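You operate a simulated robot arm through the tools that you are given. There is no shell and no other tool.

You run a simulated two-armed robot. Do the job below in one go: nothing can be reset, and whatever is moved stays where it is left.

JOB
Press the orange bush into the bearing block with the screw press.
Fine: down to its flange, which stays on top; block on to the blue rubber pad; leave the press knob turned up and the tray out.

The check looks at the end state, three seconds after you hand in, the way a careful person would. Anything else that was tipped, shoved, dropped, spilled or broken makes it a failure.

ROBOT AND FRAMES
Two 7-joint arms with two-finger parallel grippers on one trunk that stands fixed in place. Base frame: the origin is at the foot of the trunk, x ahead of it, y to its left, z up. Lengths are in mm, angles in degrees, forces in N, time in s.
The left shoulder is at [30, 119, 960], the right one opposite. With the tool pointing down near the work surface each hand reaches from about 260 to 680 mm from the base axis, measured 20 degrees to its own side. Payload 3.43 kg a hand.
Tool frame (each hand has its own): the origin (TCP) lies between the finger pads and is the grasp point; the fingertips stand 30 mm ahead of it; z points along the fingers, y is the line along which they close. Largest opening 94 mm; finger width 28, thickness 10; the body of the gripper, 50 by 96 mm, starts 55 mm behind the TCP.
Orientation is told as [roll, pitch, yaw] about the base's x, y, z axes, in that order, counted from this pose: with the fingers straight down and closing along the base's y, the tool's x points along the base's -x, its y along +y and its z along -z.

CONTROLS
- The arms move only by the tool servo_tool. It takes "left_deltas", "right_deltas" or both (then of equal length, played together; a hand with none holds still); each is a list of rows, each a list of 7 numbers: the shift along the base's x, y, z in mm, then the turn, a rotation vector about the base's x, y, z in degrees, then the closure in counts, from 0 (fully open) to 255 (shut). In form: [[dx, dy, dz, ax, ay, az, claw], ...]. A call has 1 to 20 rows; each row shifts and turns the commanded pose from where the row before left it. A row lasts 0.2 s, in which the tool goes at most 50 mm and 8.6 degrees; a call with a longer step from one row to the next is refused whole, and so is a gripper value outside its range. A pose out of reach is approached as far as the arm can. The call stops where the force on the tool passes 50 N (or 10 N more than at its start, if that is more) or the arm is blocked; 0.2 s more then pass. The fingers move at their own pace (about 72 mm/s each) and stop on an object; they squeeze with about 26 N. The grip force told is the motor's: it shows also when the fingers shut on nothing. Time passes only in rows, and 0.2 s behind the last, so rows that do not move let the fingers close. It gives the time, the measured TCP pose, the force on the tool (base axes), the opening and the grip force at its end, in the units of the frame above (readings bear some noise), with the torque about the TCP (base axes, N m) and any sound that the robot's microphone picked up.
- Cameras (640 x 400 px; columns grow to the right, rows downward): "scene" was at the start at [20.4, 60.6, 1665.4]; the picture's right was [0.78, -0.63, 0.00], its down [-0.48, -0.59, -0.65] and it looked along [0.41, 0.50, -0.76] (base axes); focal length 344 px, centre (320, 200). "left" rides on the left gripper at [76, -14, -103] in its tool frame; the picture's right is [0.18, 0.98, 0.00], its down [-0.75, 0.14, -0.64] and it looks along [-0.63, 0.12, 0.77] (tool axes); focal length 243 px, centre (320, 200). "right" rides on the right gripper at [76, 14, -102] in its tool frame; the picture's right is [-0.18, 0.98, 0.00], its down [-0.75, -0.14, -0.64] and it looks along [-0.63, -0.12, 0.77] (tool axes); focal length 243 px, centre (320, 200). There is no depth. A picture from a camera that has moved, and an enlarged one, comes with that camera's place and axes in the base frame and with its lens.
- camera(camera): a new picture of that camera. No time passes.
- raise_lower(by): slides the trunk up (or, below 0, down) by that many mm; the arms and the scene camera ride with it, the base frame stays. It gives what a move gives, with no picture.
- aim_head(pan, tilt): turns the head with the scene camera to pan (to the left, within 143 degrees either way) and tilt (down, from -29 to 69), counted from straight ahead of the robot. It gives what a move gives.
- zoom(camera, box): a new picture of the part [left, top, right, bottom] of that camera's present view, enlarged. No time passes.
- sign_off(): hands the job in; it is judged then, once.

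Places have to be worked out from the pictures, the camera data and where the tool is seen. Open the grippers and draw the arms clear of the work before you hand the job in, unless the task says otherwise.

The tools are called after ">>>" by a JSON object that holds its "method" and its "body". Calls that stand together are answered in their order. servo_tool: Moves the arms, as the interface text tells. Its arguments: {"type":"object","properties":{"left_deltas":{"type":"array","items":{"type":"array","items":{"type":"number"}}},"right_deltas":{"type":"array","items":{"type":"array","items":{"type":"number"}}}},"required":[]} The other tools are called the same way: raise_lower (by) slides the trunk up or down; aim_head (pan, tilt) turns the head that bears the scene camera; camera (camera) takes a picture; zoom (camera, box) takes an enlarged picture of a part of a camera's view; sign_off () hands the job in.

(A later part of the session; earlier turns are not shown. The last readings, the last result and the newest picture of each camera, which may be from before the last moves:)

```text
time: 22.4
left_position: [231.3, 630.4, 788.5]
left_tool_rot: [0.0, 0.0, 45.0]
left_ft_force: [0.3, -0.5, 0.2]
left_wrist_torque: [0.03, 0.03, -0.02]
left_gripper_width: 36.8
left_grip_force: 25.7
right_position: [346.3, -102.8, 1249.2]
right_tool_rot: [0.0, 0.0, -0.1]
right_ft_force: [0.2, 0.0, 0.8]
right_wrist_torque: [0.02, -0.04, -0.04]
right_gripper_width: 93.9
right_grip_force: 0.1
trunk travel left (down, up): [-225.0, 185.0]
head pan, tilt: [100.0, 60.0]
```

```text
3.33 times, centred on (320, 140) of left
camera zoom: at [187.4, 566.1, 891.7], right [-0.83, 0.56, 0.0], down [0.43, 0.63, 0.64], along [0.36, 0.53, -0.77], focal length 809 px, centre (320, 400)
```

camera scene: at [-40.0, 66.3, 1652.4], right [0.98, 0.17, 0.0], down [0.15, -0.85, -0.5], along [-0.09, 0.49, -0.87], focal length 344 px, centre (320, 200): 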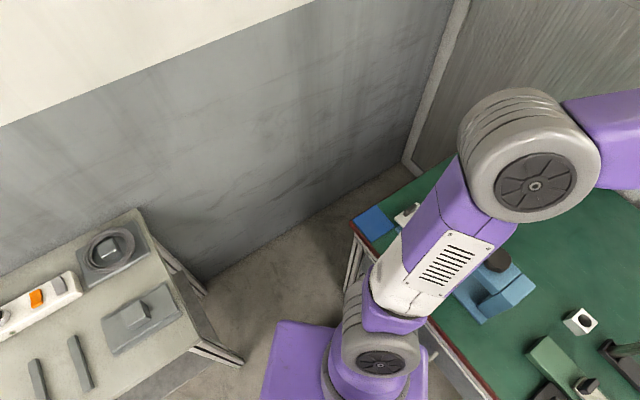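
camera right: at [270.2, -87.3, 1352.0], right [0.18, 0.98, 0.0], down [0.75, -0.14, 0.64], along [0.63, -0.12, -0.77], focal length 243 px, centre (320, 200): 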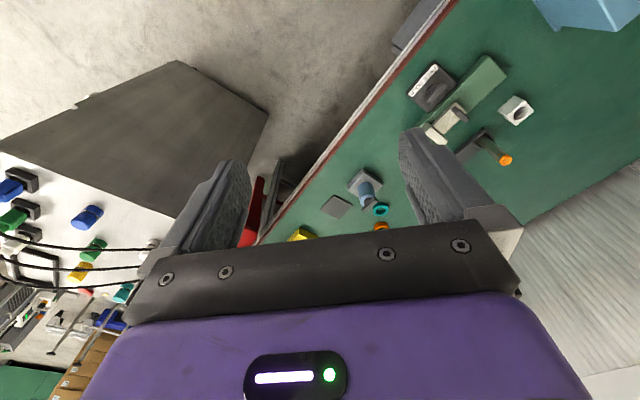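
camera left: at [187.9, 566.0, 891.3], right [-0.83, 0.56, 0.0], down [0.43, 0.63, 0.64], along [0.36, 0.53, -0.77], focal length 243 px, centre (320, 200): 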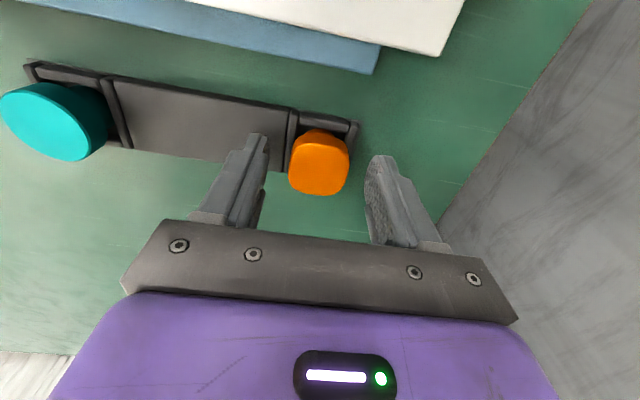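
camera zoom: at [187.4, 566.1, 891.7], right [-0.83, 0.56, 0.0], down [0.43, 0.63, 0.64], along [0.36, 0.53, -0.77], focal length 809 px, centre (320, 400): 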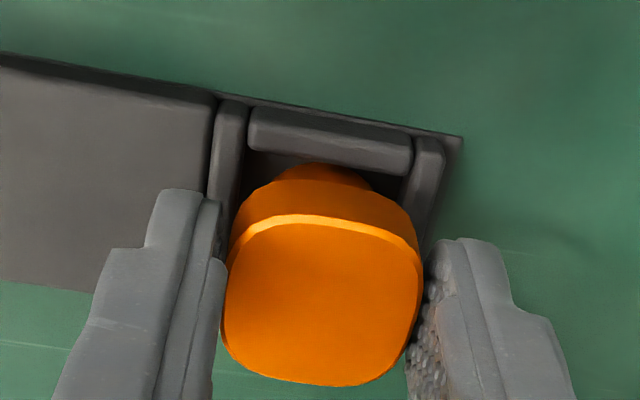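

The bush is gripped (36.8 mm, 25.7 N). I'll lift it straight up and check that the rack stays put.

>>> {"method": "servo_tool", "body": {"left_deltas": [[0, 0, 5, 0, 0, 0, 255], [0, 0, 10, 0, 0, 0, 255], [0, 0, 15, 0, 0, 0, 255], [0, 0, 20, 0, 0, 0, 255], [0, 0, 25, 0, 0, 0, 255], [0, 0, 15, 0, 0, 0, 255]]}}

>>> {"method": "camera", "body": {"camera": "left"}}

>>> {"method": "zoom", "body": {"camera": "left", "box": [240, 80, 400, 200]}}

```text
time: 23.8
left_position: [232.8, 630.3, 879.8]
left_tool_rot: [0.0, 0.0, 44.9]
left_ft_force: [0.0, 0.5, -1.0]
left_wrist_torque: [-0.02, -0.01, 0.0]
left_gripper_width: 36.9
left_grip_force: 25.8
right_position: [345.3, -102.8, 1249.5]
right_tool_rot: [0.0, 0.1, -0.1]
right_ft_force: [-0.3, 0.1, -0.3]
right_wrist_torque: [0.01, -0.02, 0.0]
right_gripper_width: 94.1
right_grip_force: 0.0
trunk travel left (down, up): [-225.0, 185.0]
head pan, tilt: [100.0, 60.0]
```

```text
taken
camera left: at [188.4, 566.2, 982.1], right [-0.83, 0.56, 0.0], down [0.43, 0.63, 0.64], along [0.36, 0.53, -0.77], focal length 243 px, centre (320, 200)
```

left: 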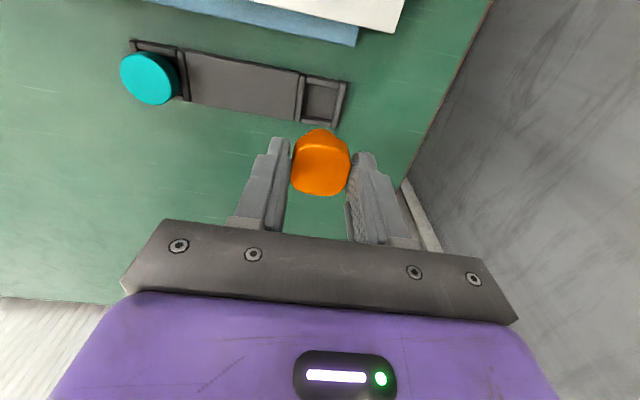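

```text
3.33 times, centred on (320, 140) of left
camera zoom: at [188.4, 566.2, 982.1], right [-0.83, 0.56, 0.0], down [0.43, 0.63, 0.64], along [0.36, 0.53, -0.77], focal length 809 px, centre (320, 400)
```

zoom: 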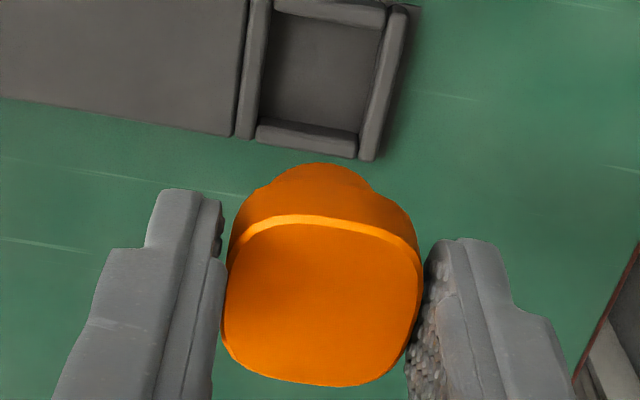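

The bush is out of the pocket and held squarely, within 1 mm of the tool axis. Refined triangulation puts the bore's top centre near (190, 516, 801.5); I'll carry the bush above it at TCP z≈905 and check with the camera.

>>> {"method": "servo_tool", "body": {"left_deltas": [[-10.5, -28.5, 6, 0, 0, 0, 255], [-10.5, -28.5, 6, 0, 0, 0, 255], [-10.5, -28.5, 6, 0, 0, 0, 255], [-10.5, -28.5, 6, 0, 0, 0, 255], [0, 0, 0, 0, 0, 0, 255], [0, 0, 0, 0, 0, 0, 255]]}}

>>> {"method": "camera", "body": {"camera": "left"}}

>>> {"method": "zoom", "body": {"camera": "left", "box": [250, 70, 390, 170]}}

```text
time: 25.2
left_position: [188.8, 516.1, 900.3]
left_tool_rot: [0.0, -0.1, 45.1]
left_ft_force: [0.5, -0.5, 0.2]
left_wrist_torque: [0.03, 0.02, 0.0]
left_gripper_width: 36.4
left_grip_force: 26.2
right_position: [345.2, -103.2, 1248.6]
right_tool_rot: [0.0, 0.0, 0.0]
right_ft_force: [0.3, -0.6, -0.8]
right_wrist_torque: [0.01, -0.01, 0.02]
right_gripper_width: 94.0
right_grip_force: 0.0
trunk travel left (down, up): [-225.0, 185.0]
head pan, tilt: [100.0, 60.0]
```

```text
taken
camera left: at [144.9, 451.7, 1003.5], right [-0.83, 0.56, 0.0], down [0.43, 0.63, 0.64], along [0.36, 0.53, -0.77], focal length 243 px, centre (320, 200)
```

left: 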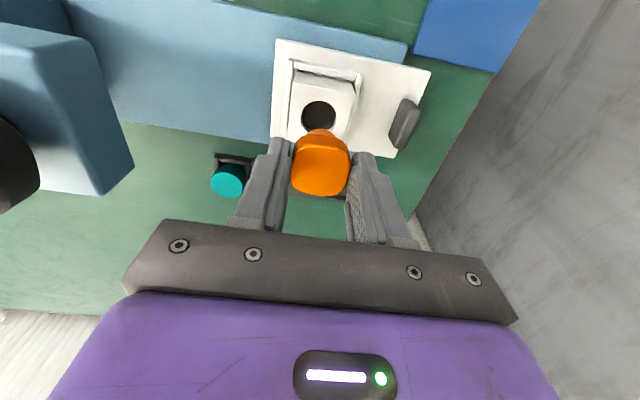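

```text
4.00 times, centred on (320, 120) of left
camera zoom: at [144.9, 451.7, 1003.5], right [-0.83, 0.56, 0.0], down [0.43, 0.63, 0.64], along [0.36, 0.53, -0.77], focal length 970 px, centre (320, 520)
```

zoom: 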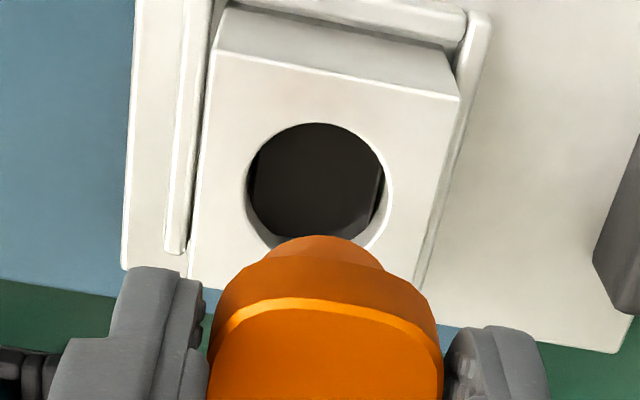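

The bore is in view just beyond the bush. I'll zoom tighter on its rim to fix its centre relative to the tool axis.

>>> {"method": "zoom", "body": {"camera": "left", "box": [288, 90, 352, 130]}}

>>> {"method": "servo_tool", "body": {"left_deltas": [[10, 10, 0, 0, 0, 0, 255], [10, 10, 0, 0, 0, 0, 255], [0, 0, 0, 0, 0, 0, 255]]}}

>>> {"method": "zoom", "body": {"camera": "left", "box": [272, 70, 368, 130]}}

```text
10.00 times, centred on (320, 110) of left
camera zoom: at [144.9, 451.7, 1003.5], right [-0.83, 0.56, 0.0], down [0.43, 0.63, 0.64], along [0.36, 0.53, -0.77], focal length 2426 px, centre (320, 1100)
```

zoom: 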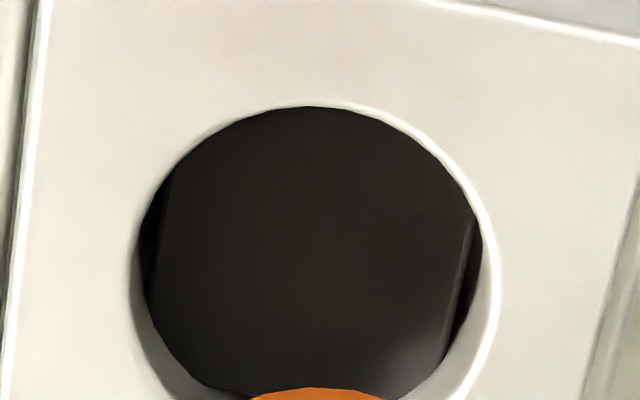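

```text
time: 26.0
left_position: [210.3, 534.0, 901.3]
left_tool_rot: [-0.1, 0.0, 45.0]
left_ft_force: [-0.8, 0.5, -0.7]
left_wrist_torque: [0.03, 0.01, 0.0]
left_gripper_width: 36.8
left_grip_force: 25.6
right_position: [346.5, -103.0, 1249.9]
right_tool_rot: [0.1, 0.0, 0.0]
right_ft_force: [-0.3, -0.2, 0.2]
right_wrist_torque: [0.03, 0.01, 0.0]
right_gripper_width: 94.1
right_grip_force: 0.0
trunk travel left (down, up): [-225.0, 185.0]
head pan, tilt: [100.0, 60.0]
```

```text
6.67 times, centred on (320, 100) of left
camera zoom: at [166.0, 470.8, 1003.7], right [-0.83, 0.56, 0.0], down [0.43, 0.63, 0.64], along [0.36, 0.53, -0.77], focal length 1618 px, centre (320, 867)
```

zoom: 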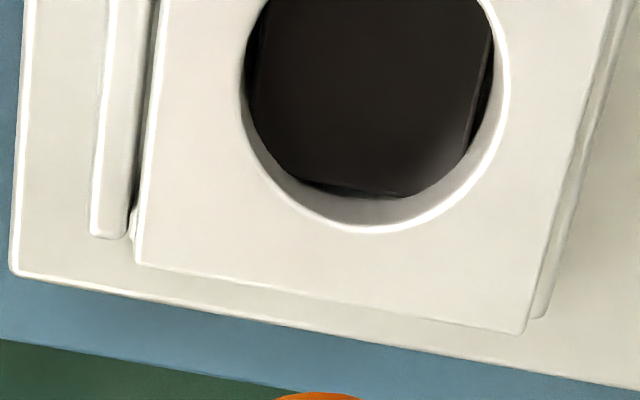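

The bore rim is about 31 mm across, centred ~3.3 mm beyond where the bush would land from the earlier pose. Before inserting I want to look straight into the bore from close range.

>>> {"method": "servo_tool", "body": {"left_deltas": [[10, 10, -15, 0, 0, 0, 255], [10, 10, -15, 0, 0, 0, 255], [5, 5, -10, 0, 0, 0, 255], [0, 0, 0, 0, 0, 0, 255]]}}

>>> {"method": "camera", "body": {"camera": "left"}}

>>> {"method": "zoom", "body": {"camera": "left", "box": [260, 0, 420, 100]}}

```text
time: 27.0
left_position: [236.3, 562.8, 862.4]
left_tool_rot: [0.0, 0.1, 45.2]
left_ft_force: [-0.7, -0.3, -0.8]
left_wrist_torque: [-0.02, 0.01, 0.02]
left_gripper_width: 36.5
left_grip_force: 26.1
right_position: [346.5, -101.9, 1249.0]
right_tool_rot: [0.0, 0.0, 0.1]
right_ft_force: [0.1, 0.7, 0.0]
right_wrist_torque: [-0.03, 0.01, 0.02]
right_gripper_width: 94.0
right_grip_force: 0.0
trunk travel left (down, up): [-225.0, 185.0]
head pan, tilt: [100.0, 60.0]
```

```text
taken
camera left: at [191.8, 497.7, 965.0], right [-0.83, 0.56, 0.0], down [0.43, 0.63, 0.64], along [0.36, 0.53, -0.77], focal length 243 px, centre (320, 200)
```

left: 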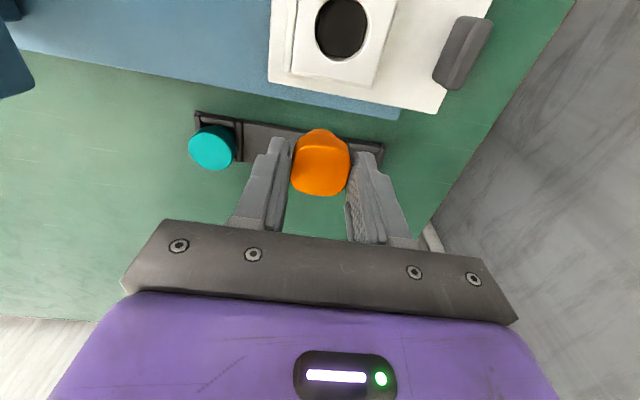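

```text
4.00 times, centred on (340, 50) of left
camera zoom: at [191.8, 497.7, 965.0], right [-0.83, 0.56, 0.0], down [0.43, 0.63, 0.64], along [0.36, 0.53, -0.77], focal length 970 px, centre (240, 800)
```

zoom: 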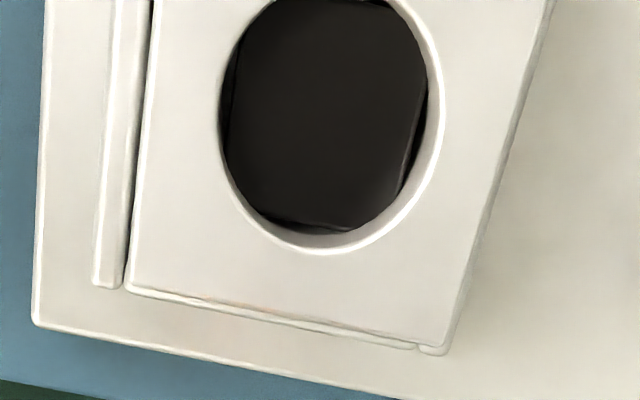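

The bore is a plain ~30 mm hole about 14 mm deep in visible wall, and the body is ~26–27 mm. I'll move the bush over the bore at the present height (about 20 mm above it) and verify alignment.

>>> {"method": "servo_tool", "body": {"left_deltas": [[-15, -15, 0, 0, 0, 0, 255], [-15, -15, 0, 0, 0, 0, 255], [-14.4, -13.7, 0, 0, 0, 0, 255], [0, 0, 0, 0, 0, 0, 255], [0, 0, 0, 0, 0, 0, 255]]}}

>>> {"method": "zoom", "body": {"camera": "left", "box": [270, 80, 370, 200]}}

>>> {"method": "camera", "body": {"camera": "left"}}

```text
time: 28.2
left_position: [189.8, 516.5, 862.9]
left_tool_rot: [0.0, -0.1, 45.1]
left_ft_force: [-0.1, 1.3, 0.0]
left_wrist_torque: [-0.02, 0.02, 0.03]
left_gripper_width: 36.8
left_grip_force: 25.9
right_position: [346.1, -102.0, 1249.9]
right_tool_rot: [0.0, 0.0, 0.0]
right_ft_force: [0.6, 0.1, -0.2]
right_wrist_torque: [-0.01, -0.01, -0.04]
right_gripper_width: 93.8
right_grip_force: 0.1
trunk travel left (down, up): [-225.0, 185.0]
head pan, tilt: [100.0, 60.0]
```

```text
3.33 times, centred on (320, 140) of left
camera zoom: at [145.3, 453.7, 965.3], right [-0.83, 0.56, 0.0], down [0.43, 0.63, 0.64], along [0.36, 0.53, -0.77], focal length 809 px, centre (320, 400)
```

zoom: 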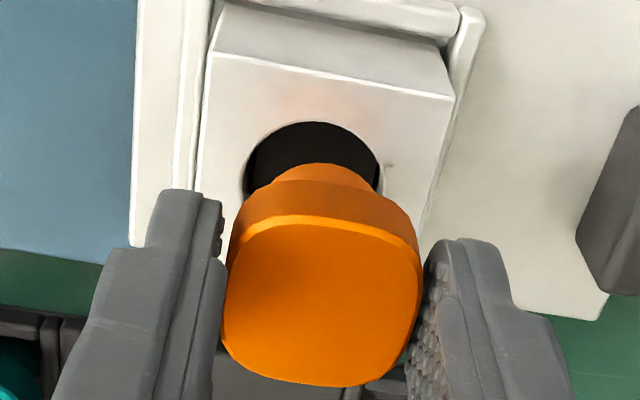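

```text
taken
camera left: at [145.3, 453.7, 965.3], right [-0.83, 0.56, 0.0], down [0.43, 0.63, 0.64], along [0.36, 0.53, -0.77], focal length 243 px, centre (320, 200)
```

left: 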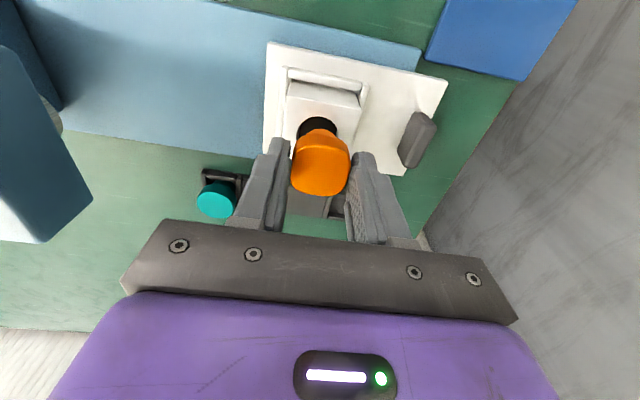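

The hole is about 1.5–2.5 mm off the bush axis toward +x; I'll correct by (2.3, 0.5) and descend 14 mm, then recheck.

>>> {"method": "servo_tool", "body": {"left_deltas": [[2.3, 0.5, -7, 0, 0, 0, 255], [0, 0, -7, 0, 0, 0, 255], [0, 0, 0, 0, 0, 0, 255], [0, 0, 0, 0, 0, 0, 255]]}}

>>> {"method": "zoom", "body": {"camera": "left", "box": [270, 80, 370, 200]}}

```text
time: 29.2
left_position: [192.6, 517.0, 847.5]
left_tool_rot: [0.0, -0.2, 45.0]
left_ft_force: [0.5, 0.7, 20.9]
left_wrist_torque: [0.19, -0.19, 0.0]
left_gripper_width: 36.7
left_grip_force: 26.1
right_position: [345.2, -103.9, 1249.4]
right_tool_rot: [0.0, 0.0, 0.0]
right_ft_force: [0.7, 0.0, -0.3]
right_wrist_torque: [-0.02, -0.03, -0.01]
right_gripper_width: 93.9
right_grip_force: 0.1
trunk travel left (down, up): [-225.0, 185.0]
head pan, tilt: [100.0, 60.0]
```

```text
3.33 times, centred on (320, 140) of left
camera zoom: at [147.7, 453.2, 951.7], right [-0.83, 0.56, 0.0], down [0.43, 0.63, 0.65], along [0.36, 0.53, -0.76], focal length 809 px, centre (320, 400)
```

zoom: 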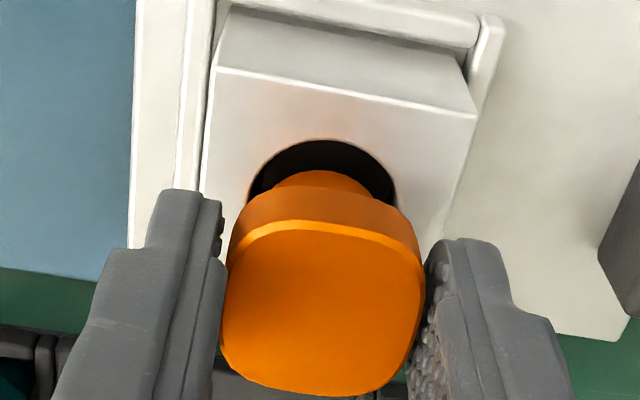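

Contact: 21 N up, with a torque showing the far (+x,+y) edge of the body touching the bore's rim, so the bush is about 1.5 mm too far that way. I'll lift off, shift back, and look again.

>>> {"method": "servo_tool", "body": {"left_deltas": [[0, 0, 6, 0, 0, 0, 255], [-1.3, -0.8, 0, 0, 0, 0, 255], [0, 0, 0, 0, 0, 0, 255], [0, 0, 0, 0, 0, 0, 255]]}}

>>> {"method": "zoom", "body": {"camera": "left", "box": [270, 80, 370, 200]}}

>>> {"method": "zoom", "body": {"camera": "left", "box": [292, 105, 348, 140]}}

```text
time: 30.2
left_position: [189.9, 516.2, 853.9]
left_tool_rot: [0.0, 0.0, 45.0]
left_ft_force: [0.4, -0.5, 0.8]
left_wrist_torque: [-0.03, 0.03, 0.0]
left_gripper_width: 36.7
left_grip_force: 26.4
right_position: [346.0, -103.0, 1249.2]
right_tool_rot: [0.0, 0.1, 0.0]
right_ft_force: [0.8, -0.1, -0.3]
right_wrist_torque: [-0.04, 0.0, -0.02]
right_gripper_width: 94.2
right_grip_force: 0.1
trunk travel left (down, up): [-225.0, 185.0]
head pan, tilt: [100.0, 60.0]
```

```text
3.33 times, centred on (320, 140) of left
camera zoom: at [146.4, 452.9, 956.4], right [-0.83, 0.56, 0.0], down [0.43, 0.63, 0.64], along [0.36, 0.53, -0.77], focal length 809 px, centre (320, 400)
```

zoom: 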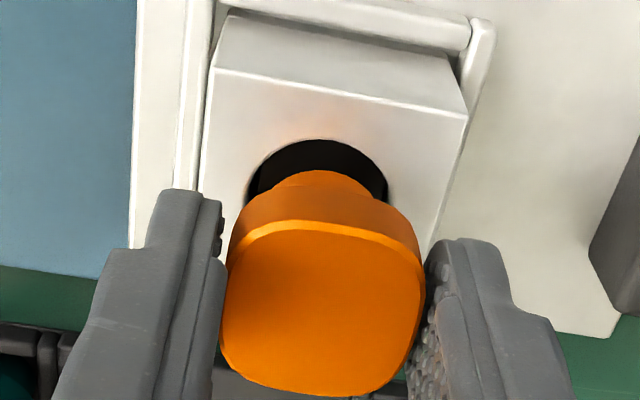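

```text
11.43 times, centred on (320, 122) of left
camera zoom: at [146.4, 452.9, 956.4], right [-0.83, 0.56, 0.0], down [0.43, 0.63, 0.64], along [0.36, 0.53, -0.77], focal length 2773 px, centre (320, 1086)
```

zoom: 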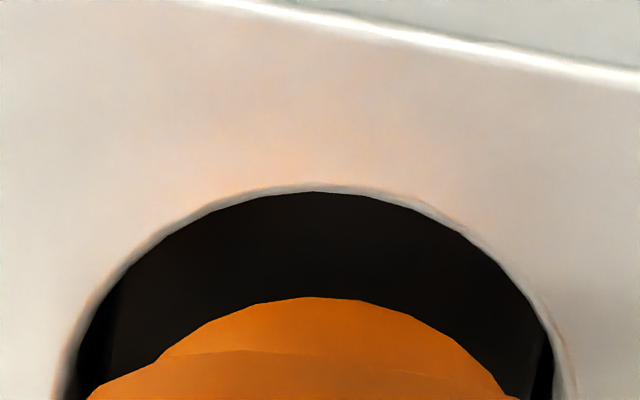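

The bore centre and bush now look laterally aligned but the body still seems ~1 mm too far in the view direction. I'll shift (-0.7, -1.0) and lower gently in small steps, watching force.

>>> {"method": "servo_tool", "body": {"left_deltas": [[-0.7, -1.0, 0, 0, 0, 0, 255], [0, 0, -2, 0, 0, 0, 255], [0, 0, -2, 0, 0, 0, 255], [0, 0, -2, 0, 0, 0, 255], [0, 0, 0, 0, 0, 0, 255]]}}

>>> {"method": "zoom", "body": {"camera": "left", "box": [270, 80, 370, 200]}}

```text
time: 31.4
left_position: [189.6, 516.2, 847.7]
left_tool_rot: [-0.1, 0.0, 45.0]
left_ft_force: [0.9, -0.2, -0.2]
left_wrist_torque: [0.01, 0.03, 0.0]
left_gripper_width: 36.6
left_grip_force: 26.0
right_position: [344.9, -102.5, 1248.5]
right_tool_rot: [0.0, 0.0, 0.0]
right_ft_force: [-0.2, -0.1, -0.5]
right_wrist_torque: [-0.01, -0.01, 0.0]
right_gripper_width: 94.2
right_grip_force: 0.0
trunk travel left (down, up): [-225.0, 185.0]
head pan, tilt: [100.0, 60.0]
```

```text
3.33 times, centred on (320, 140) of left
camera zoom: at [145.5, 452.3, 950.5], right [-0.83, 0.56, 0.0], down [0.43, 0.63, 0.64], along [0.36, 0.53, -0.77], focal length 809 px, centre (320, 400)
```

zoom: 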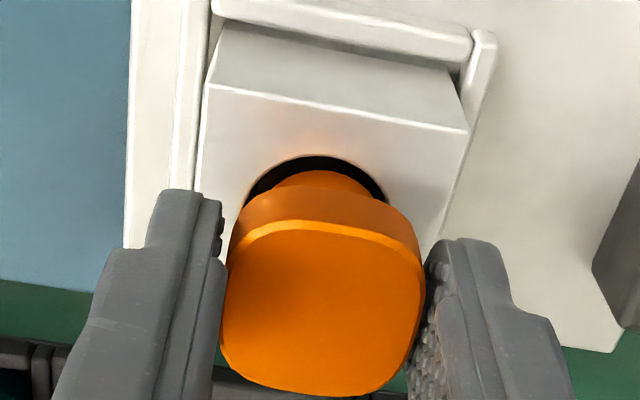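

No contact force at this height now. Continuing down 6 mm in small steps.

>>> {"method": "servo_tool", "body": {"left_deltas": [[0, 0, -2, 0, 0, 0, 255], [0, 0, -2, 0, 0, 0, 255], [0, 0, -2, 0, 0, 0, 255], [0, 0, 0, 0, 0, 0, 255]]}}

>>> {"method": "zoom", "body": {"camera": "left", "box": [270, 80, 370, 200]}}

```text
time: 32.4
left_position: [190.8, 515.5, 842.2]
left_tool_rot: [0.0, -0.1, 45.0]
left_ft_force: [0.0, 0.2, -0.9]
left_wrist_torque: [0.0, 0.01, 0.01]
left_gripper_width: 36.6
left_grip_force: 25.9
right_position: [346.6, -102.6, 1249.1]
right_tool_rot: [0.1, -0.1, 0.0]
right_ft_force: [0.6, -0.1, 0.3]
right_wrist_torque: [-0.01, -0.01, 0.03]
right_gripper_width: 94.1
right_grip_force: 0.0
trunk travel left (down, up): [-225.0, 185.0]
head pan, tilt: [100.0, 60.0]
```

```text
3.33 times, centred on (320, 140) of left
camera zoom: at [145.8, 452.8, 945.1], right [-0.83, 0.56, 0.0], down [0.43, 0.63, 0.64], along [0.36, 0.53, -0.77], focal length 809 px, centre (320, 400)
```

zoom: 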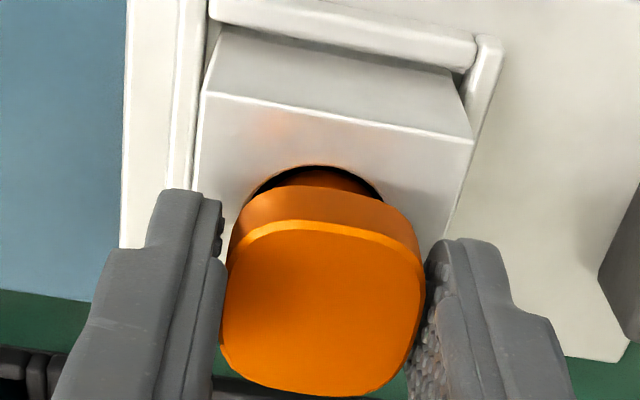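

The body is entering the bore freely. I'll continue down another 5 mm, keeping the fingertips above the block's top.

>>> {"method": "servo_tool", "body": {"left_deltas": [[0, 0, -2, 0, 0, 0, 255], [0, 0, -2, 0, 0, 0, 255], [0, 0, -1, 0, 0, 0, 255], [0, 0, 0, 0, 0, 0, 255]]}}

>>> {"method": "zoom", "body": {"camera": "left", "box": [270, 80, 370, 200]}}

```text
time: 33.4
left_position: [189.7, 516.8, 838.3]
left_tool_rot: [0.0, -0.1, 45.0]
left_ft_force: [0.2, 0.8, 11.9]
left_wrist_torque: [-0.02, 0.08, -0.01]
left_gripper_width: 36.5
left_grip_force: 25.7
right_position: [345.4, -104.2, 1249.5]
right_tool_rot: [-0.1, -0.1, 0.0]
right_ft_force: [1.1, -0.2, -0.1]
right_wrist_torque: [-0.03, -0.01, -0.01]
right_gripper_width: 94.0
right_grip_force: 0.1
trunk travel left (down, up): [-225.0, 185.0]
head pan, tilt: [100.0, 60.0]
```

```text
3.33 times, centred on (320, 140) of left
camera zoom: at [145.8, 452.5, 940.5], right [-0.83, 0.56, 0.0], down [0.43, 0.63, 0.64], along [0.36, 0.53, -0.77], focal length 809 px, centre (320, 400)
```

zoom: 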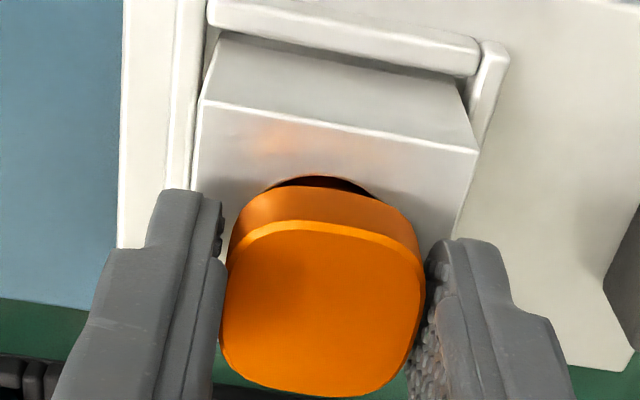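

Now 12 N of nearly axial resistance: the bush is seated at the start of its press fit. I'll ease off slightly and release it, then check that it stands upright.

>>> {"method": "servo_tool", "body": {"left_deltas": [[0, 0, 0.5, 0, 0, 0, 150], [0, 0, 0, 0, 0, 0, 120], [0, 0, 0, 0, 0, 0, 90], [0, 0, 0, 0, 0, 0, 90]]}}

>>> {"method": "zoom", "body": {"camera": "left", "box": [250, 80, 390, 200]}}

```text
time: 34.4
left_position: [191.2, 517.5, 838.0]
left_tool_rot: [0.1, 0.0, 44.9]
left_ft_force: [0.1, -0.4, -0.6]
left_wrist_torque: [-0.01, -0.01, 0.01]
left_gripper_width: 61.0
left_grip_force: 0.0
right_position: [345.8, -102.9, 1249.1]
right_tool_rot: [0.1, -0.1, 0.0]
right_ft_force: [0.7, 0.1, 0.2]
right_wrist_torque: [-0.02, -0.01, 0.02]
right_gripper_width: 94.2
right_grip_force: 0.1
trunk travel left (down, up): [-225.0, 185.0]
head pan, tilt: [100.0, 60.0]
```

```text
3.33 times, centred on (320, 140) of left
camera zoom: at [145.9, 452.8, 940.3], right [-0.83, 0.56, 0.0], down [0.43, 0.63, 0.64], along [0.36, 0.53, -0.77], focal length 809 px, centre (320, 400)
```

zoom: 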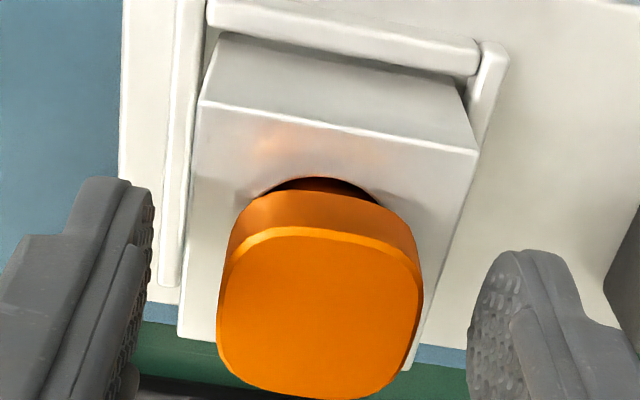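

Released and the bush is standing in the bore. I'll retreat upward and inspect it from the side, along with the press head.

>>> {"method": "servo_tool", "body": {"left_deltas": [[0, 0, 10, 0, 0, 0, 90], [0, 0, 25, 0, 0, 0, 60], [0, 0, 30, 0, 0, 0, 0], [0, 0, 15, 0, 0, 0, 0]]}}

>>> {"method": "camera", "body": {"camera": "left"}}

>>> {"method": "zoom", "body": {"camera": "left", "box": [250, 30, 410, 150]}}

```text
time: 35.4
left_position: [192.4, 517.0, 917.7]
left_tool_rot: [-0.1, 0.0, 45.1]
left_ft_force: [0.5, 0.2, 0.8]
left_wrist_torque: [0.01, 0.0, 0.03]
left_gripper_width: 94.0
left_grip_force: 0.0
right_position: [346.6, -102.9, 1248.8]
right_tool_rot: [0.0, 0.0, 0.0]
right_ft_force: [0.9, -0.1, -0.9]
right_wrist_torque: [0.01, 0.02, 0.01]
right_gripper_width: 94.3
right_grip_force: 0.0
trunk travel left (down, up): [-225.0, 185.0]
head pan, tilt: [100.0, 60.0]
```

```text
taken
camera left: at [147.4, 453.1, 1021.3], right [-0.83, 0.56, 0.0], down [0.43, 0.63, 0.64], along [0.36, 0.53, -0.77], focal length 243 px, centre (320, 200)
```

left: 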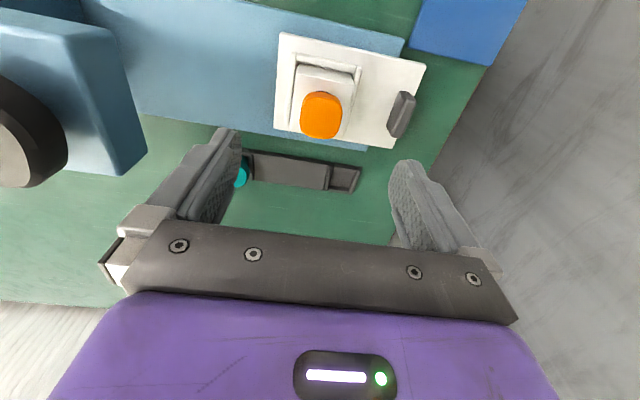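

```text
3.33 times, centred on (330, 90) of left
camera zoom: at [147.4, 453.1, 1021.3], right [-0.83, 0.56, 0.0], down [0.43, 0.63, 0.64], along [0.36, 0.53, -0.77], focal length 809 px, centre (287, 567)
```

zoom: 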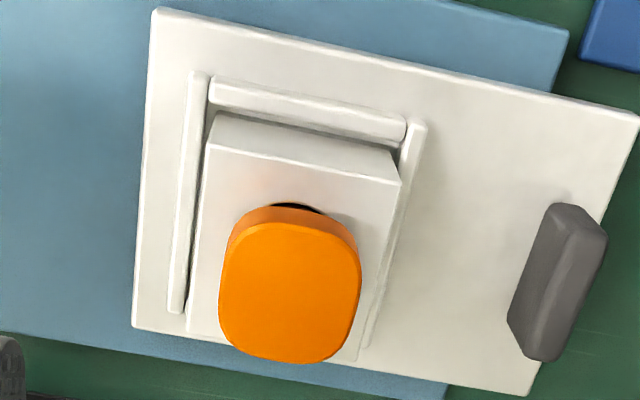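

The bush stands square in the block, and the block is held by fence bars on three sides. Next I'll rotate the hand to yaw −45° above the tray handle, to view the press head and ram along the slide direction.

>>> {"method": "servo_tool", "body": {"left_deltas": [[-5.4, 4.6, 0, 0, 0, -8.2, 0], [-5.4, 4.6, 0, 0, 0, -8.2, 0], [-5.4, 4.6, 0, 0, 0, -8.2, 0], [-5.4, 4.6, 0, 0, 0, -8.2, 0], [-5.4, 4.6, 0, 0, 0, -8.2, 0], [-5.4, 4.6, 0, 0, 0, -8.2, 0], [-5.4, 4.6, 0, 0, 0, -8.2, 0], [-5.4, 4.6, 0, 0, 0, -8.2, 0], [-5.4, 4.6, 0, 0, 0, -8.2, 0], [-5.4, 4.6, 0, 0, 0, -8.2, 0], [-5, 5, 0, 0, 0, -8, 0]]}}

>>> {"method": "camera", "body": {"camera": "left"}}

>>> {"method": "zoom", "body": {"camera": "left", "box": [220, 60, 420, 220]}}

```text
time: 37.8
left_position: [133.1, 568.5, 918.9]
left_tool_rot: [-0.1, 0.0, -45.1]
left_ft_force: [-0.7, -0.6, 0.0]
left_wrist_torque: [-0.01, -0.05, 0.0]
left_gripper_width: 94.0
left_grip_force: 0.1
right_position: [345.8, -103.2, 1249.8]
right_tool_rot: [0.0, 0.0, -0.1]
right_ft_force: [-0.2, -0.6, 0.1]
right_wrist_torque: [0.03, -0.01, 0.01]
right_gripper_width: 93.9
right_grip_force: 0.1
trunk travel left (down, up): [-225.0, 185.0]
head pan, tilt: [100.0, 60.0]
```

```text
taken
camera left: at [67.5, 612.6, 1021.1], right [0.57, 0.82, 0.0], down [0.63, -0.43, 0.64], along [0.53, -0.36, -0.77], focal length 243 px, centre (320, 200)
```

left: 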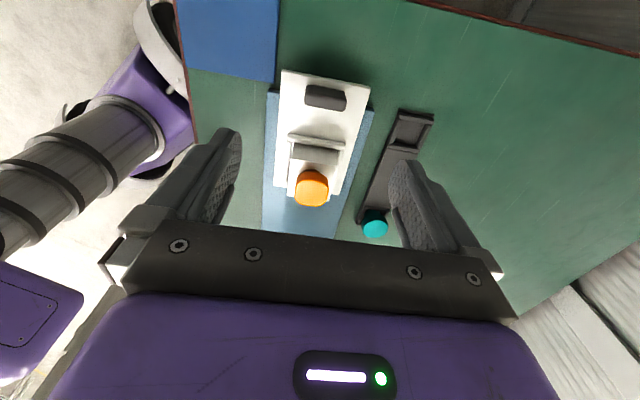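

```text
2.50 times, centred on (320, 140) of left
camera zoom: at [67.5, 612.6, 1021.1], right [0.57, 0.82, 0.0], down [0.63, -0.43, 0.64], along [0.53, -0.36, -0.77], focal length 606 px, centre (320, 350)
```

zoom: 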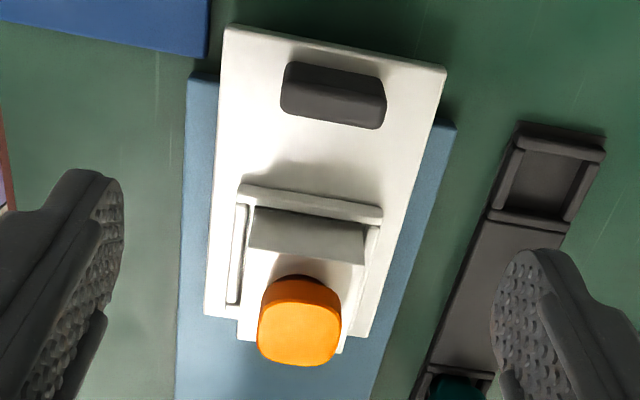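

I can see handle, tray, block and bush lined up along the slide. I'll tilt the hand 45° to look horizontally toward the press head, to find the ram's height and axis.

>>> {"method": "servo_tool", "body": {"left_deltas": [[0, 0, 0, -5.3, -5.3, 0, 0], [0, 0, 0, -5.3, -5.3, 0, 0], [0, 0, 0, -5.3, -5.3, 0, 0], [0, 0, 0, -5.3, -5.3, 0, 0], [0, 0, 0, -5.3, -5.3, 0, 0], [0, 0, 0, -5.3, -5.3, 0, 0]]}}

>>> {"method": "camera", "body": {"camera": "left"}}

>>> {"method": "zoom", "body": {"camera": "left", "box": [240, 60, 400, 220]}}

```text
time: 39.2
left_position: [131.0, 565.9, 919.0]
left_tool_rot: [0.2, -45.1, -45.0]
left_ft_force: [-0.3, 0.5, 0.9]
left_wrist_torque: [0.0, 0.01, 0.01]
left_gripper_width: 94.1
left_grip_force: 0.0
right_position: [345.5, -103.6, 1248.5]
right_tool_rot: [0.0, 0.0, 0.0]
right_ft_force: [0.1, 0.7, -0.1]
right_wrist_torque: [0.01, 0.02, 0.0]
right_gripper_width: 93.8
right_grip_force: 0.1
trunk travel left (down, up): [-225.0, 185.0]
head pan, tilt: [100.0, 60.0]
```

```text
taken
camera left: at [31.1, 646.6, 936.9], right [0.6, 0.79, -0.13], down [0.15, 0.04, 0.99], along [0.78, -0.61, -0.09], focal length 243 px, centre (320, 200)
```

left: 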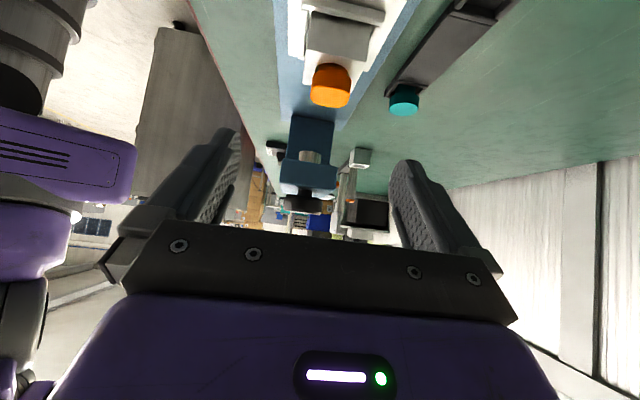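

```text
2.50 times, centred on (320, 140) of left
camera zoom: at [31.1, 646.6, 936.9], right [0.6, 0.79, -0.13], down [0.15, 0.04, 0.99], along [0.78, -0.61, -0.09], focal length 606 px, centre (320, 350)
```

zoom: 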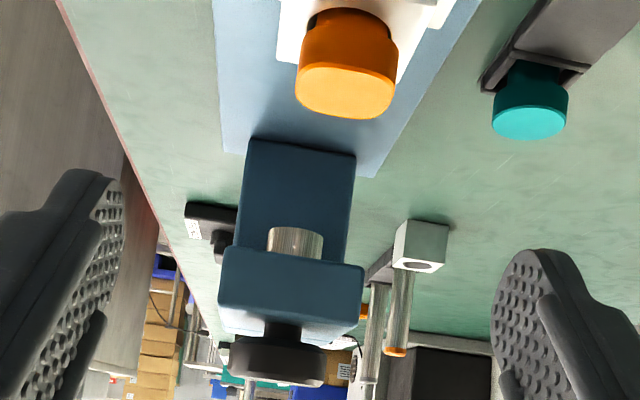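

Very useful: ram bottom is about z 832, bush top about 824, head spans ~855–888, knob ~905–923 with the ram axis near (301, 404). The tray slides along exactly −45° and needs about 158 mm of travel. I'll untilt and look at the handle from lower down.

>>> {"method": "servo_tool", "body": {"left_deltas": [[0, 0, 0, 5.3, 5.3, 0, 0], [0, 0, 0, 5.3, 5.3, 0, 0], [0, 0, 0, 5.3, 5.3, 0, 0], [0, 0, 0, 5.3, 5.3, 0, 0], [0, 0, 0, 5.3, 5.3, 0, 0], [0, 0, 0, 5.3, 5.3, 0, 0], [0, 0, -20, 0, 0, 0, 0], [0, 0, -20, 0, 0, 0, 0], [0, 0, -20, 0, 0, 0, 0], [0, 0, 0, 0, 0, 0, 0]]}}

>>> {"method": "camera", "body": {"camera": "left"}}

>>> {"method": "zoom", "body": {"camera": "left", "box": [240, 60, 400, 180]}}

```text
time: 41.4
left_position: [130.9, 566.1, 858.4]
left_tool_rot: [0.0, 0.0, -44.9]
left_ft_force: [0.2, -0.3, -0.4]
left_wrist_torque: [0.02, 0.02, 0.0]
left_gripper_width: 93.8
left_grip_force: 0.0
right_position: [345.4, -102.6, 1249.2]
right_tool_rot: [0.1, 0.0, 0.0]
right_ft_force: [0.4, -0.9, 0.0]
right_wrist_torque: [-0.01, 0.03, 0.02]
right_gripper_width: 93.9
right_grip_force: 0.0
trunk travel left (down, up): [-225.0, 185.0]
head pan, tilt: [100.0, 60.0]
```

```text
taken
camera left: at [66.2, 609.4, 961.0], right [0.56, 0.83, 0.0], down [0.63, -0.43, 0.64], along [0.53, -0.36, -0.77], focal length 243 px, centre (320, 200)
```

left: 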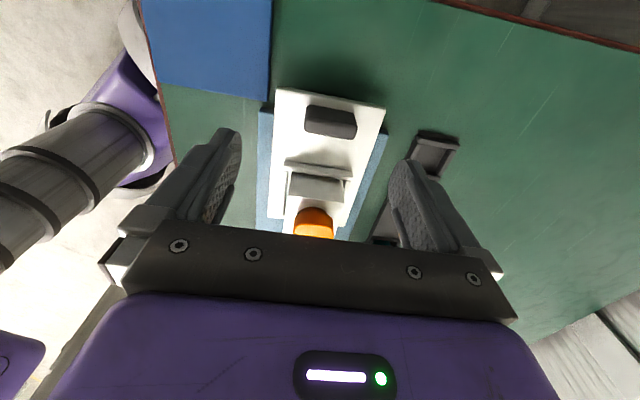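

```text
3.33 times, centred on (320, 120) of left
camera zoom: at [66.2, 609.4, 961.0], right [0.56, 0.83, 0.0], down [0.63, -0.43, 0.64], along [0.53, -0.36, -0.77], focal length 809 px, centre (320, 467)
```

zoom: 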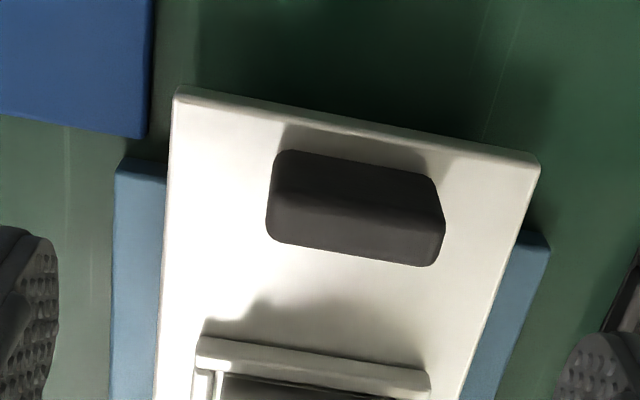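

The handle is about 37 × 11 mm, centred near (130.5, 574.5), top ≈795. I'll shift over it, narrow the fingers to 60 mm, and lower to just above the handle for a check.

>>> {"method": "servo_tool", "body": {"left_deltas": [[0.7, 8.9, 0, 0, 0, 0, 60], [0, 0, -12, 0, 0, 0, 90], [0, 0, -12, 0, 0, 0, 90], [0, 0, 0, 0, 0, 0, 90]]}}

>>> {"method": "zoom", "body": {"camera": "left", "box": [220, 60, 420, 210]}}

```text
time: 42.4
left_position: [132.9, 576.2, 831.6]
left_tool_rot: [-0.1, 0.0, -45.0]
left_ft_force: [1.0, -0.2, 0.3]
left_wrist_torque: [-0.03, 0.0, -0.01]
left_gripper_width: 60.8
left_grip_force: 0.0
right_position: [345.0, -102.9, 1248.7]
right_tool_rot: [0.0, 0.0, 0.0]
right_ft_force: [0.2, -0.1, -0.2]
right_wrist_torque: [0.0, 0.0, 0.0]
right_gripper_width: 94.0
right_grip_force: 0.1
trunk travel left (down, up): [-225.0, 185.0]
head pan, tilt: [100.0, 60.0]
```

```text
2.67 times, centred on (320, 135) of left
camera zoom: at [67.4, 620.5, 935.4], right [0.56, 0.83, 0.0], down [0.63, -0.43, 0.64], along [0.53, -0.36, -0.77], focal length 647 px, centre (320, 373)
```

zoom: 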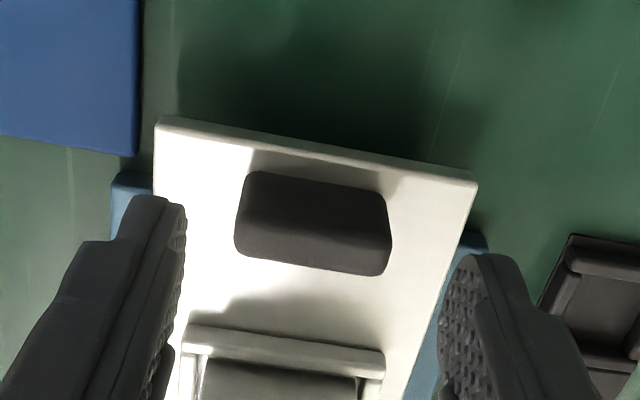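

Handle is centred between the fingers to within 1.5 mm. I'll correct sideways, lower to TCP z≈810 (tips ≈780, above the tray plate), and grip the handle's ends.

>>> {"method": "servo_tool", "body": {"left_deltas": [[-0.8, -1.2, -8, 0, 0, 0, 90], [0, 0, -8, 0, 0, 0, 90], [0, 0, -6, 0, 0, 0, 90], [0, 0, 0, 0, 0, 0, 90]]}}

>>> {"method": "zoom", "body": {"camera": "left", "box": [220, 60, 420, 210]}}

```text
time: 43.4
left_position: [131.2, 574.4, 811.2]
left_tool_rot: [0.0, -0.1, -44.9]
left_ft_force: [0.4, -0.9, 0.4]
left_wrist_torque: [0.0, -0.03, 0.03]
left_gripper_width: 60.5
left_grip_force: 0.1
right_position: [345.5, -101.8, 1248.8]
right_tool_rot: [-0.1, 0.0, -0.1]
right_ft_force: [0.4, 0.2, 0.5]
right_wrist_torque: [-0.02, 0.0, -0.02]
right_gripper_width: 94.0
right_grip_force: 0.1
trunk travel left (down, up): [-225.0, 185.0]
head pan, tilt: [100.0, 60.0]
```

```text
2.67 times, centred on (320, 135) of left
camera zoom: at [66.7, 618.3, 913.9], right [0.56, 0.83, 0.0], down [0.63, -0.43, 0.64], along [0.53, -0.36, -0.77], focal length 647 px, centre (320, 373)
```

zoom: 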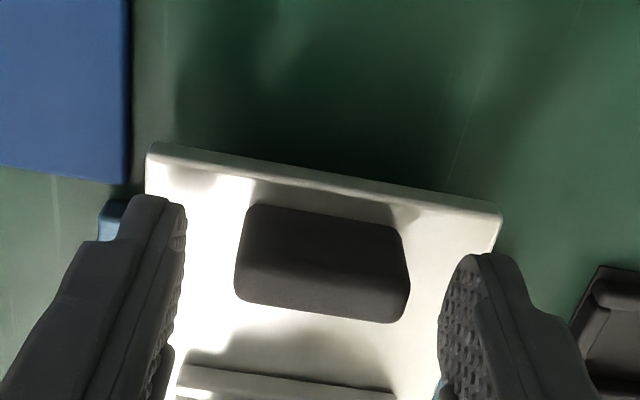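

Fingers straddle the handle with no contact force. Now I close on it.

>>> {"method": "servo_tool", "body": {"left_deltas": [[0, 0, 0, 0, 0, 0, 140], [0, 0, 0, 0, 0, 0, 200], [0, 0, 0, 0, 0, 0, 255], [0, 0, 0, 0, 0, 0, 255]]}}

>>> {"method": "zoom", "body": {"camera": "left", "box": [220, 60, 420, 210]}}

```text
time: 44.4
left_position: [132.6, 575.6, 810.7]
left_tool_rot: [0.1, 0.0, -45.0]
left_ft_force: [2.1, 2.6, -0.8]
left_wrist_torque: [0.29, -0.21, -0.02]
left_gripper_width: 40.1
left_grip_force: 45.8
right_position: [346.2, -103.5, 1248.5]
right_tool_rot: [0.1, -0.1, 0.1]
right_ft_force: [-0.4, -0.7, -0.3]
right_wrist_torque: [-0.01, 0.01, -0.02]
right_gripper_width: 94.1
right_grip_force: 0.1
trunk travel left (down, up): [-225.0, 185.0]
head pan, tilt: [100.0, 60.0]
```

```text
2.67 times, centred on (320, 135) of left
camera zoom: at [67.2, 618.8, 913.9], right [0.56, 0.83, 0.0], down [0.63, -0.43, 0.64], along [0.53, -0.36, -0.77], focal length 647 px, centre (320, 373)
```

zoom: 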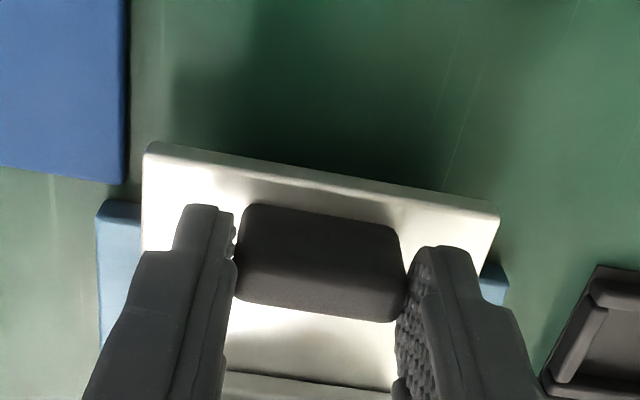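

Handle gripped (40 mm). I'll start sliding the tray in along −45°, slowly, first 40 mm, and check that the block and bush travel with it.

>>> {"method": "servo_tool", "body": {"left_deltas": [[2.8, -2.8, 0, 0, 0, 0, 255], [4.2, -4.2, 0, 0, 0, 0, 255], [5, -5, 0, 0, 0, 0, 255], [5, -5, 0, 0, 0, 0, 255], [5, -5, 0, 0, 0, 0, 255], [4.2, -4.2, 0, 0, 0, 0, 255], [2.1, -2.1, 0, 0, 0, 0, 255]]}}

>>> {"method": "camera", "body": {"camera": "left"}}

>>> {"method": "zoom", "body": {"camera": "left", "box": [240, 130, 400, 230]}}

```text
time: 46.0
left_position: [160.8, 547.8, 810.7]
left_tool_rot: [-0.1, 0.0, -44.9]
left_ft_force: [0.4, 1.6, -11.9]
left_wrist_torque: [0.29, 0.55, -0.03]
left_gripper_width: 39.9
left_grip_force: 44.9
right_position: [345.5, -101.1, 1248.7]
right_tool_rot: [0.0, 0.0, 0.0]
right_ft_force: [1.2, -0.1, 0.4]
right_wrist_torque: [0.0, 0.02, 0.0]
right_gripper_width: 93.8
right_grip_force: 0.1
trunk travel left (down, up): [-225.0, 185.0]
head pan, tilt: [100.0, 60.0]
```

```text
taken
camera left: at [95.2, 591.2, 913.9], right [0.56, 0.83, 0.0], down [0.63, -0.43, 0.64], along [0.53, -0.36, -0.77], focal length 243 px, centre (320, 200)
```

left: 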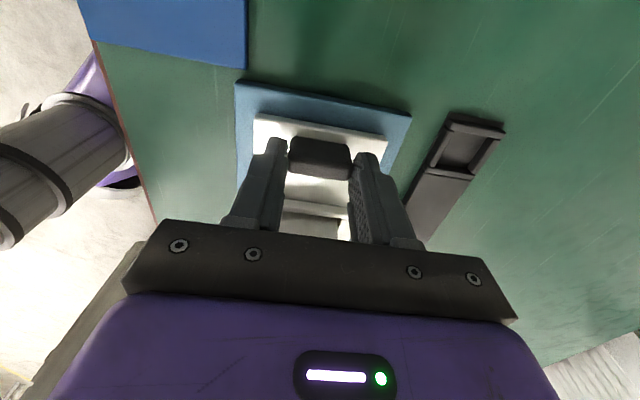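

```text
4.00 times, centred on (320, 180) of left
camera zoom: at [95.2, 591.2, 913.9], right [0.56, 0.83, 0.0], down [0.63, -0.43, 0.64], along [0.53, -0.36, -0.77], focal length 970 px, centre (320, 280)
```

zoom: 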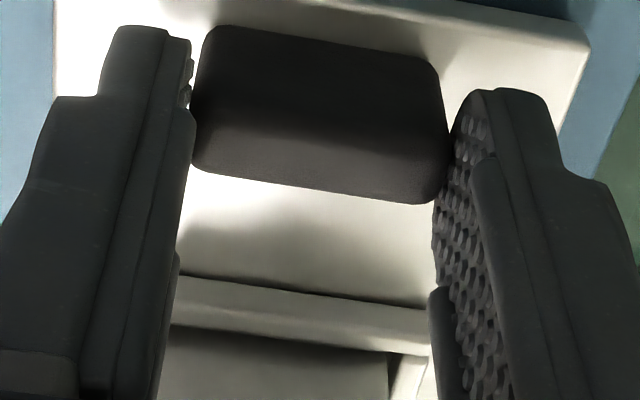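

The tray and block travel with the hand. There is a −12 N vertical load, so I may be pulling up slightly; I'll ease down 1 mm to relieve it and check.

>>> {"method": "servo_tool", "body": {"left_deltas": [[0, 0, -0.6, 0, 0, 0, 255], [0, 0, -0.6, 0, 0, 0, 255], [0, 0, 0, 0, 0, 0, 255]]}}

>>> {"method": "aim_head", "body": {"pan": 62, "tilt": 58}}

>>> {"method": "camera", "body": {"camera": "scene"}}

```text
time: 46.8
left_position: [159.8, 545.4, 810.7]
left_tool_rot: [0.1, 0.0, -45.0]
left_ft_force: [-0.7, -0.1, 3.3]
left_wrist_torque: [-1.09, -0.02, -0.01]
left_gripper_width: 39.9
left_grip_force: 45.3
right_position: [345.4, -101.4, 1248.6]
right_tool_rot: [0.0, 0.0, 0.1]
right_ft_force: [0.6, 0.6, 0.6]
right_wrist_torque: [-0.01, -0.01, -0.01]
right_gripper_width: 93.9
right_grip_force: 0.1
trunk travel left (down, up): [-225.0, 185.0]
head pan, tilt: [100.0, 60.0]
```

```text
time: 47.9
left_position: [160.5, 546.4, 810.2]
left_tool_rot: [0.0, 0.0, -45.0]
left_ft_force: [0.3, -0.1, 5.8]
left_wrist_torque: [-0.94, -0.55, 0.03]
left_gripper_width: 39.7
left_grip_force: 45.0
right_position: [345.4, -103.4, 1248.6]
right_tool_rot: [0.1, 0.0, 0.0]
right_ft_force: [0.0, -0.3, 0.2]
right_wrist_torque: [0.03, 0.01, 0.0]
right_gripper_width: 94.1
right_grip_force: 0.0
trunk travel left (down, up): [-225.0, 185.0]
head pan, tilt: [62.0, 58.0]
```

```text
taken
camera scene: at [3.6, 60.9, 1654.8], right [0.88, -0.47, 0.0], down [-0.4, -0.75, -0.53], along [0.25, 0.47, -0.85], focal length 344 px, centre (320, 200)
```

scene: 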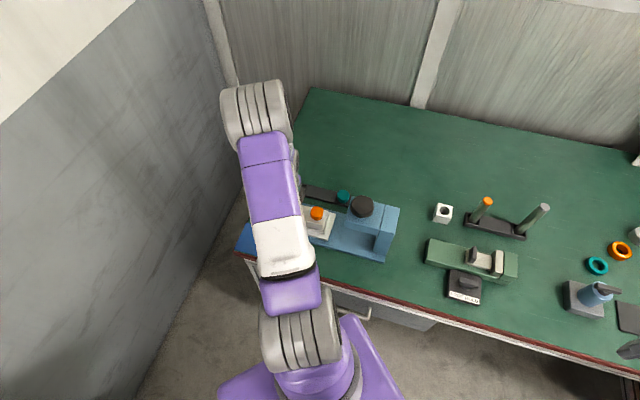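

The scene camera now sees the bush and press, and vertical load is near zero. Continuing the slide another 60 mm.

>>> {"method": "servo_tool", "body": {"left_deltas": [[3, -3, 0, 0, 0, 0, 255], [5, -5, 0, 0, 0, 0, 255], [6, -6, 0, 0, 0, 0, 255], [6, -6, 0, 0, 0, 0, 255], [6, -6, 0, 0, 0, 0, 255], [6, -6, 0, 0, 0, 0, 255], [5, -5, 0, 0, 0, 0, 255], [3.4, -3.4, 0, 0, 0, 0, 255], [2, -2, 0, 0, 0, 0, 255]]}}

>>> {"method": "zoom", "body": {"camera": "scene", "box": [280, 160, 420, 270]}}

>>> {"method": "camera", "body": {"camera": "left"}}

```text
time: 49.9
left_position: [202.7, 504.8, 810.8]
left_tool_rot: [0.1, 0.0, -44.9]
left_ft_force: [-1.6, -1.5, 12.3]
left_wrist_torque: [0.37, 0.64, 0.02]
left_gripper_width: 39.7
left_grip_force: 44.6
right_position: [346.2, -103.1, 1248.1]
right_tool_rot: [0.0, 0.1, 0.0]
right_ft_force: [-0.8, -0.3, -0.2]
right_wrist_torque: [0.0, 0.01, -0.01]
right_gripper_width: 93.9
right_grip_force: 0.1
trunk travel left (down, up): [-225.0, 185.0]
head pan, tilt: [62.0, 58.0]
```

```text
3.64 times, centred on (350, 215) of scene
camera zoom: at [3.4, 60.2, 1654.8], right [0.88, -0.47, 0.0], down [-0.4, -0.75, -0.53], along [0.25, 0.47, -0.85], focal length 1251 px, centre (211, 146)
```

zoom: 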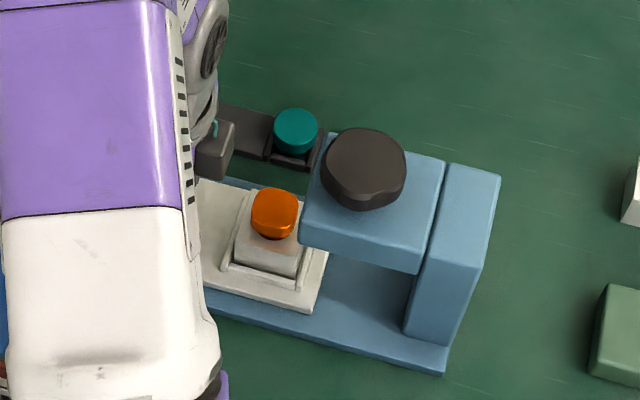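

```text
taken
camera left: at [138.1, 547.7, 913.9], right [0.56, 0.83, 0.0], down [0.63, -0.43, 0.64], along [0.53, -0.36, -0.77], focal length 243 px, centre (320, 200)
```

left: 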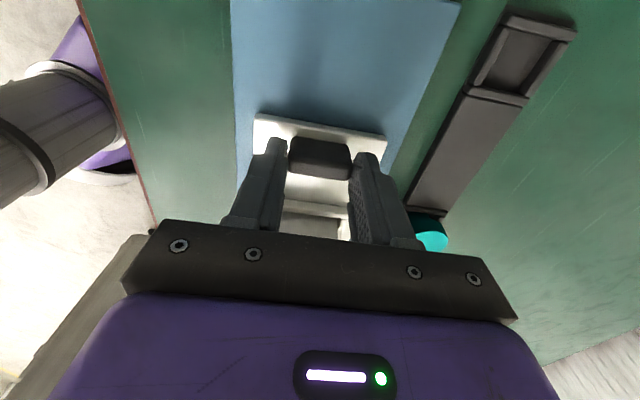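

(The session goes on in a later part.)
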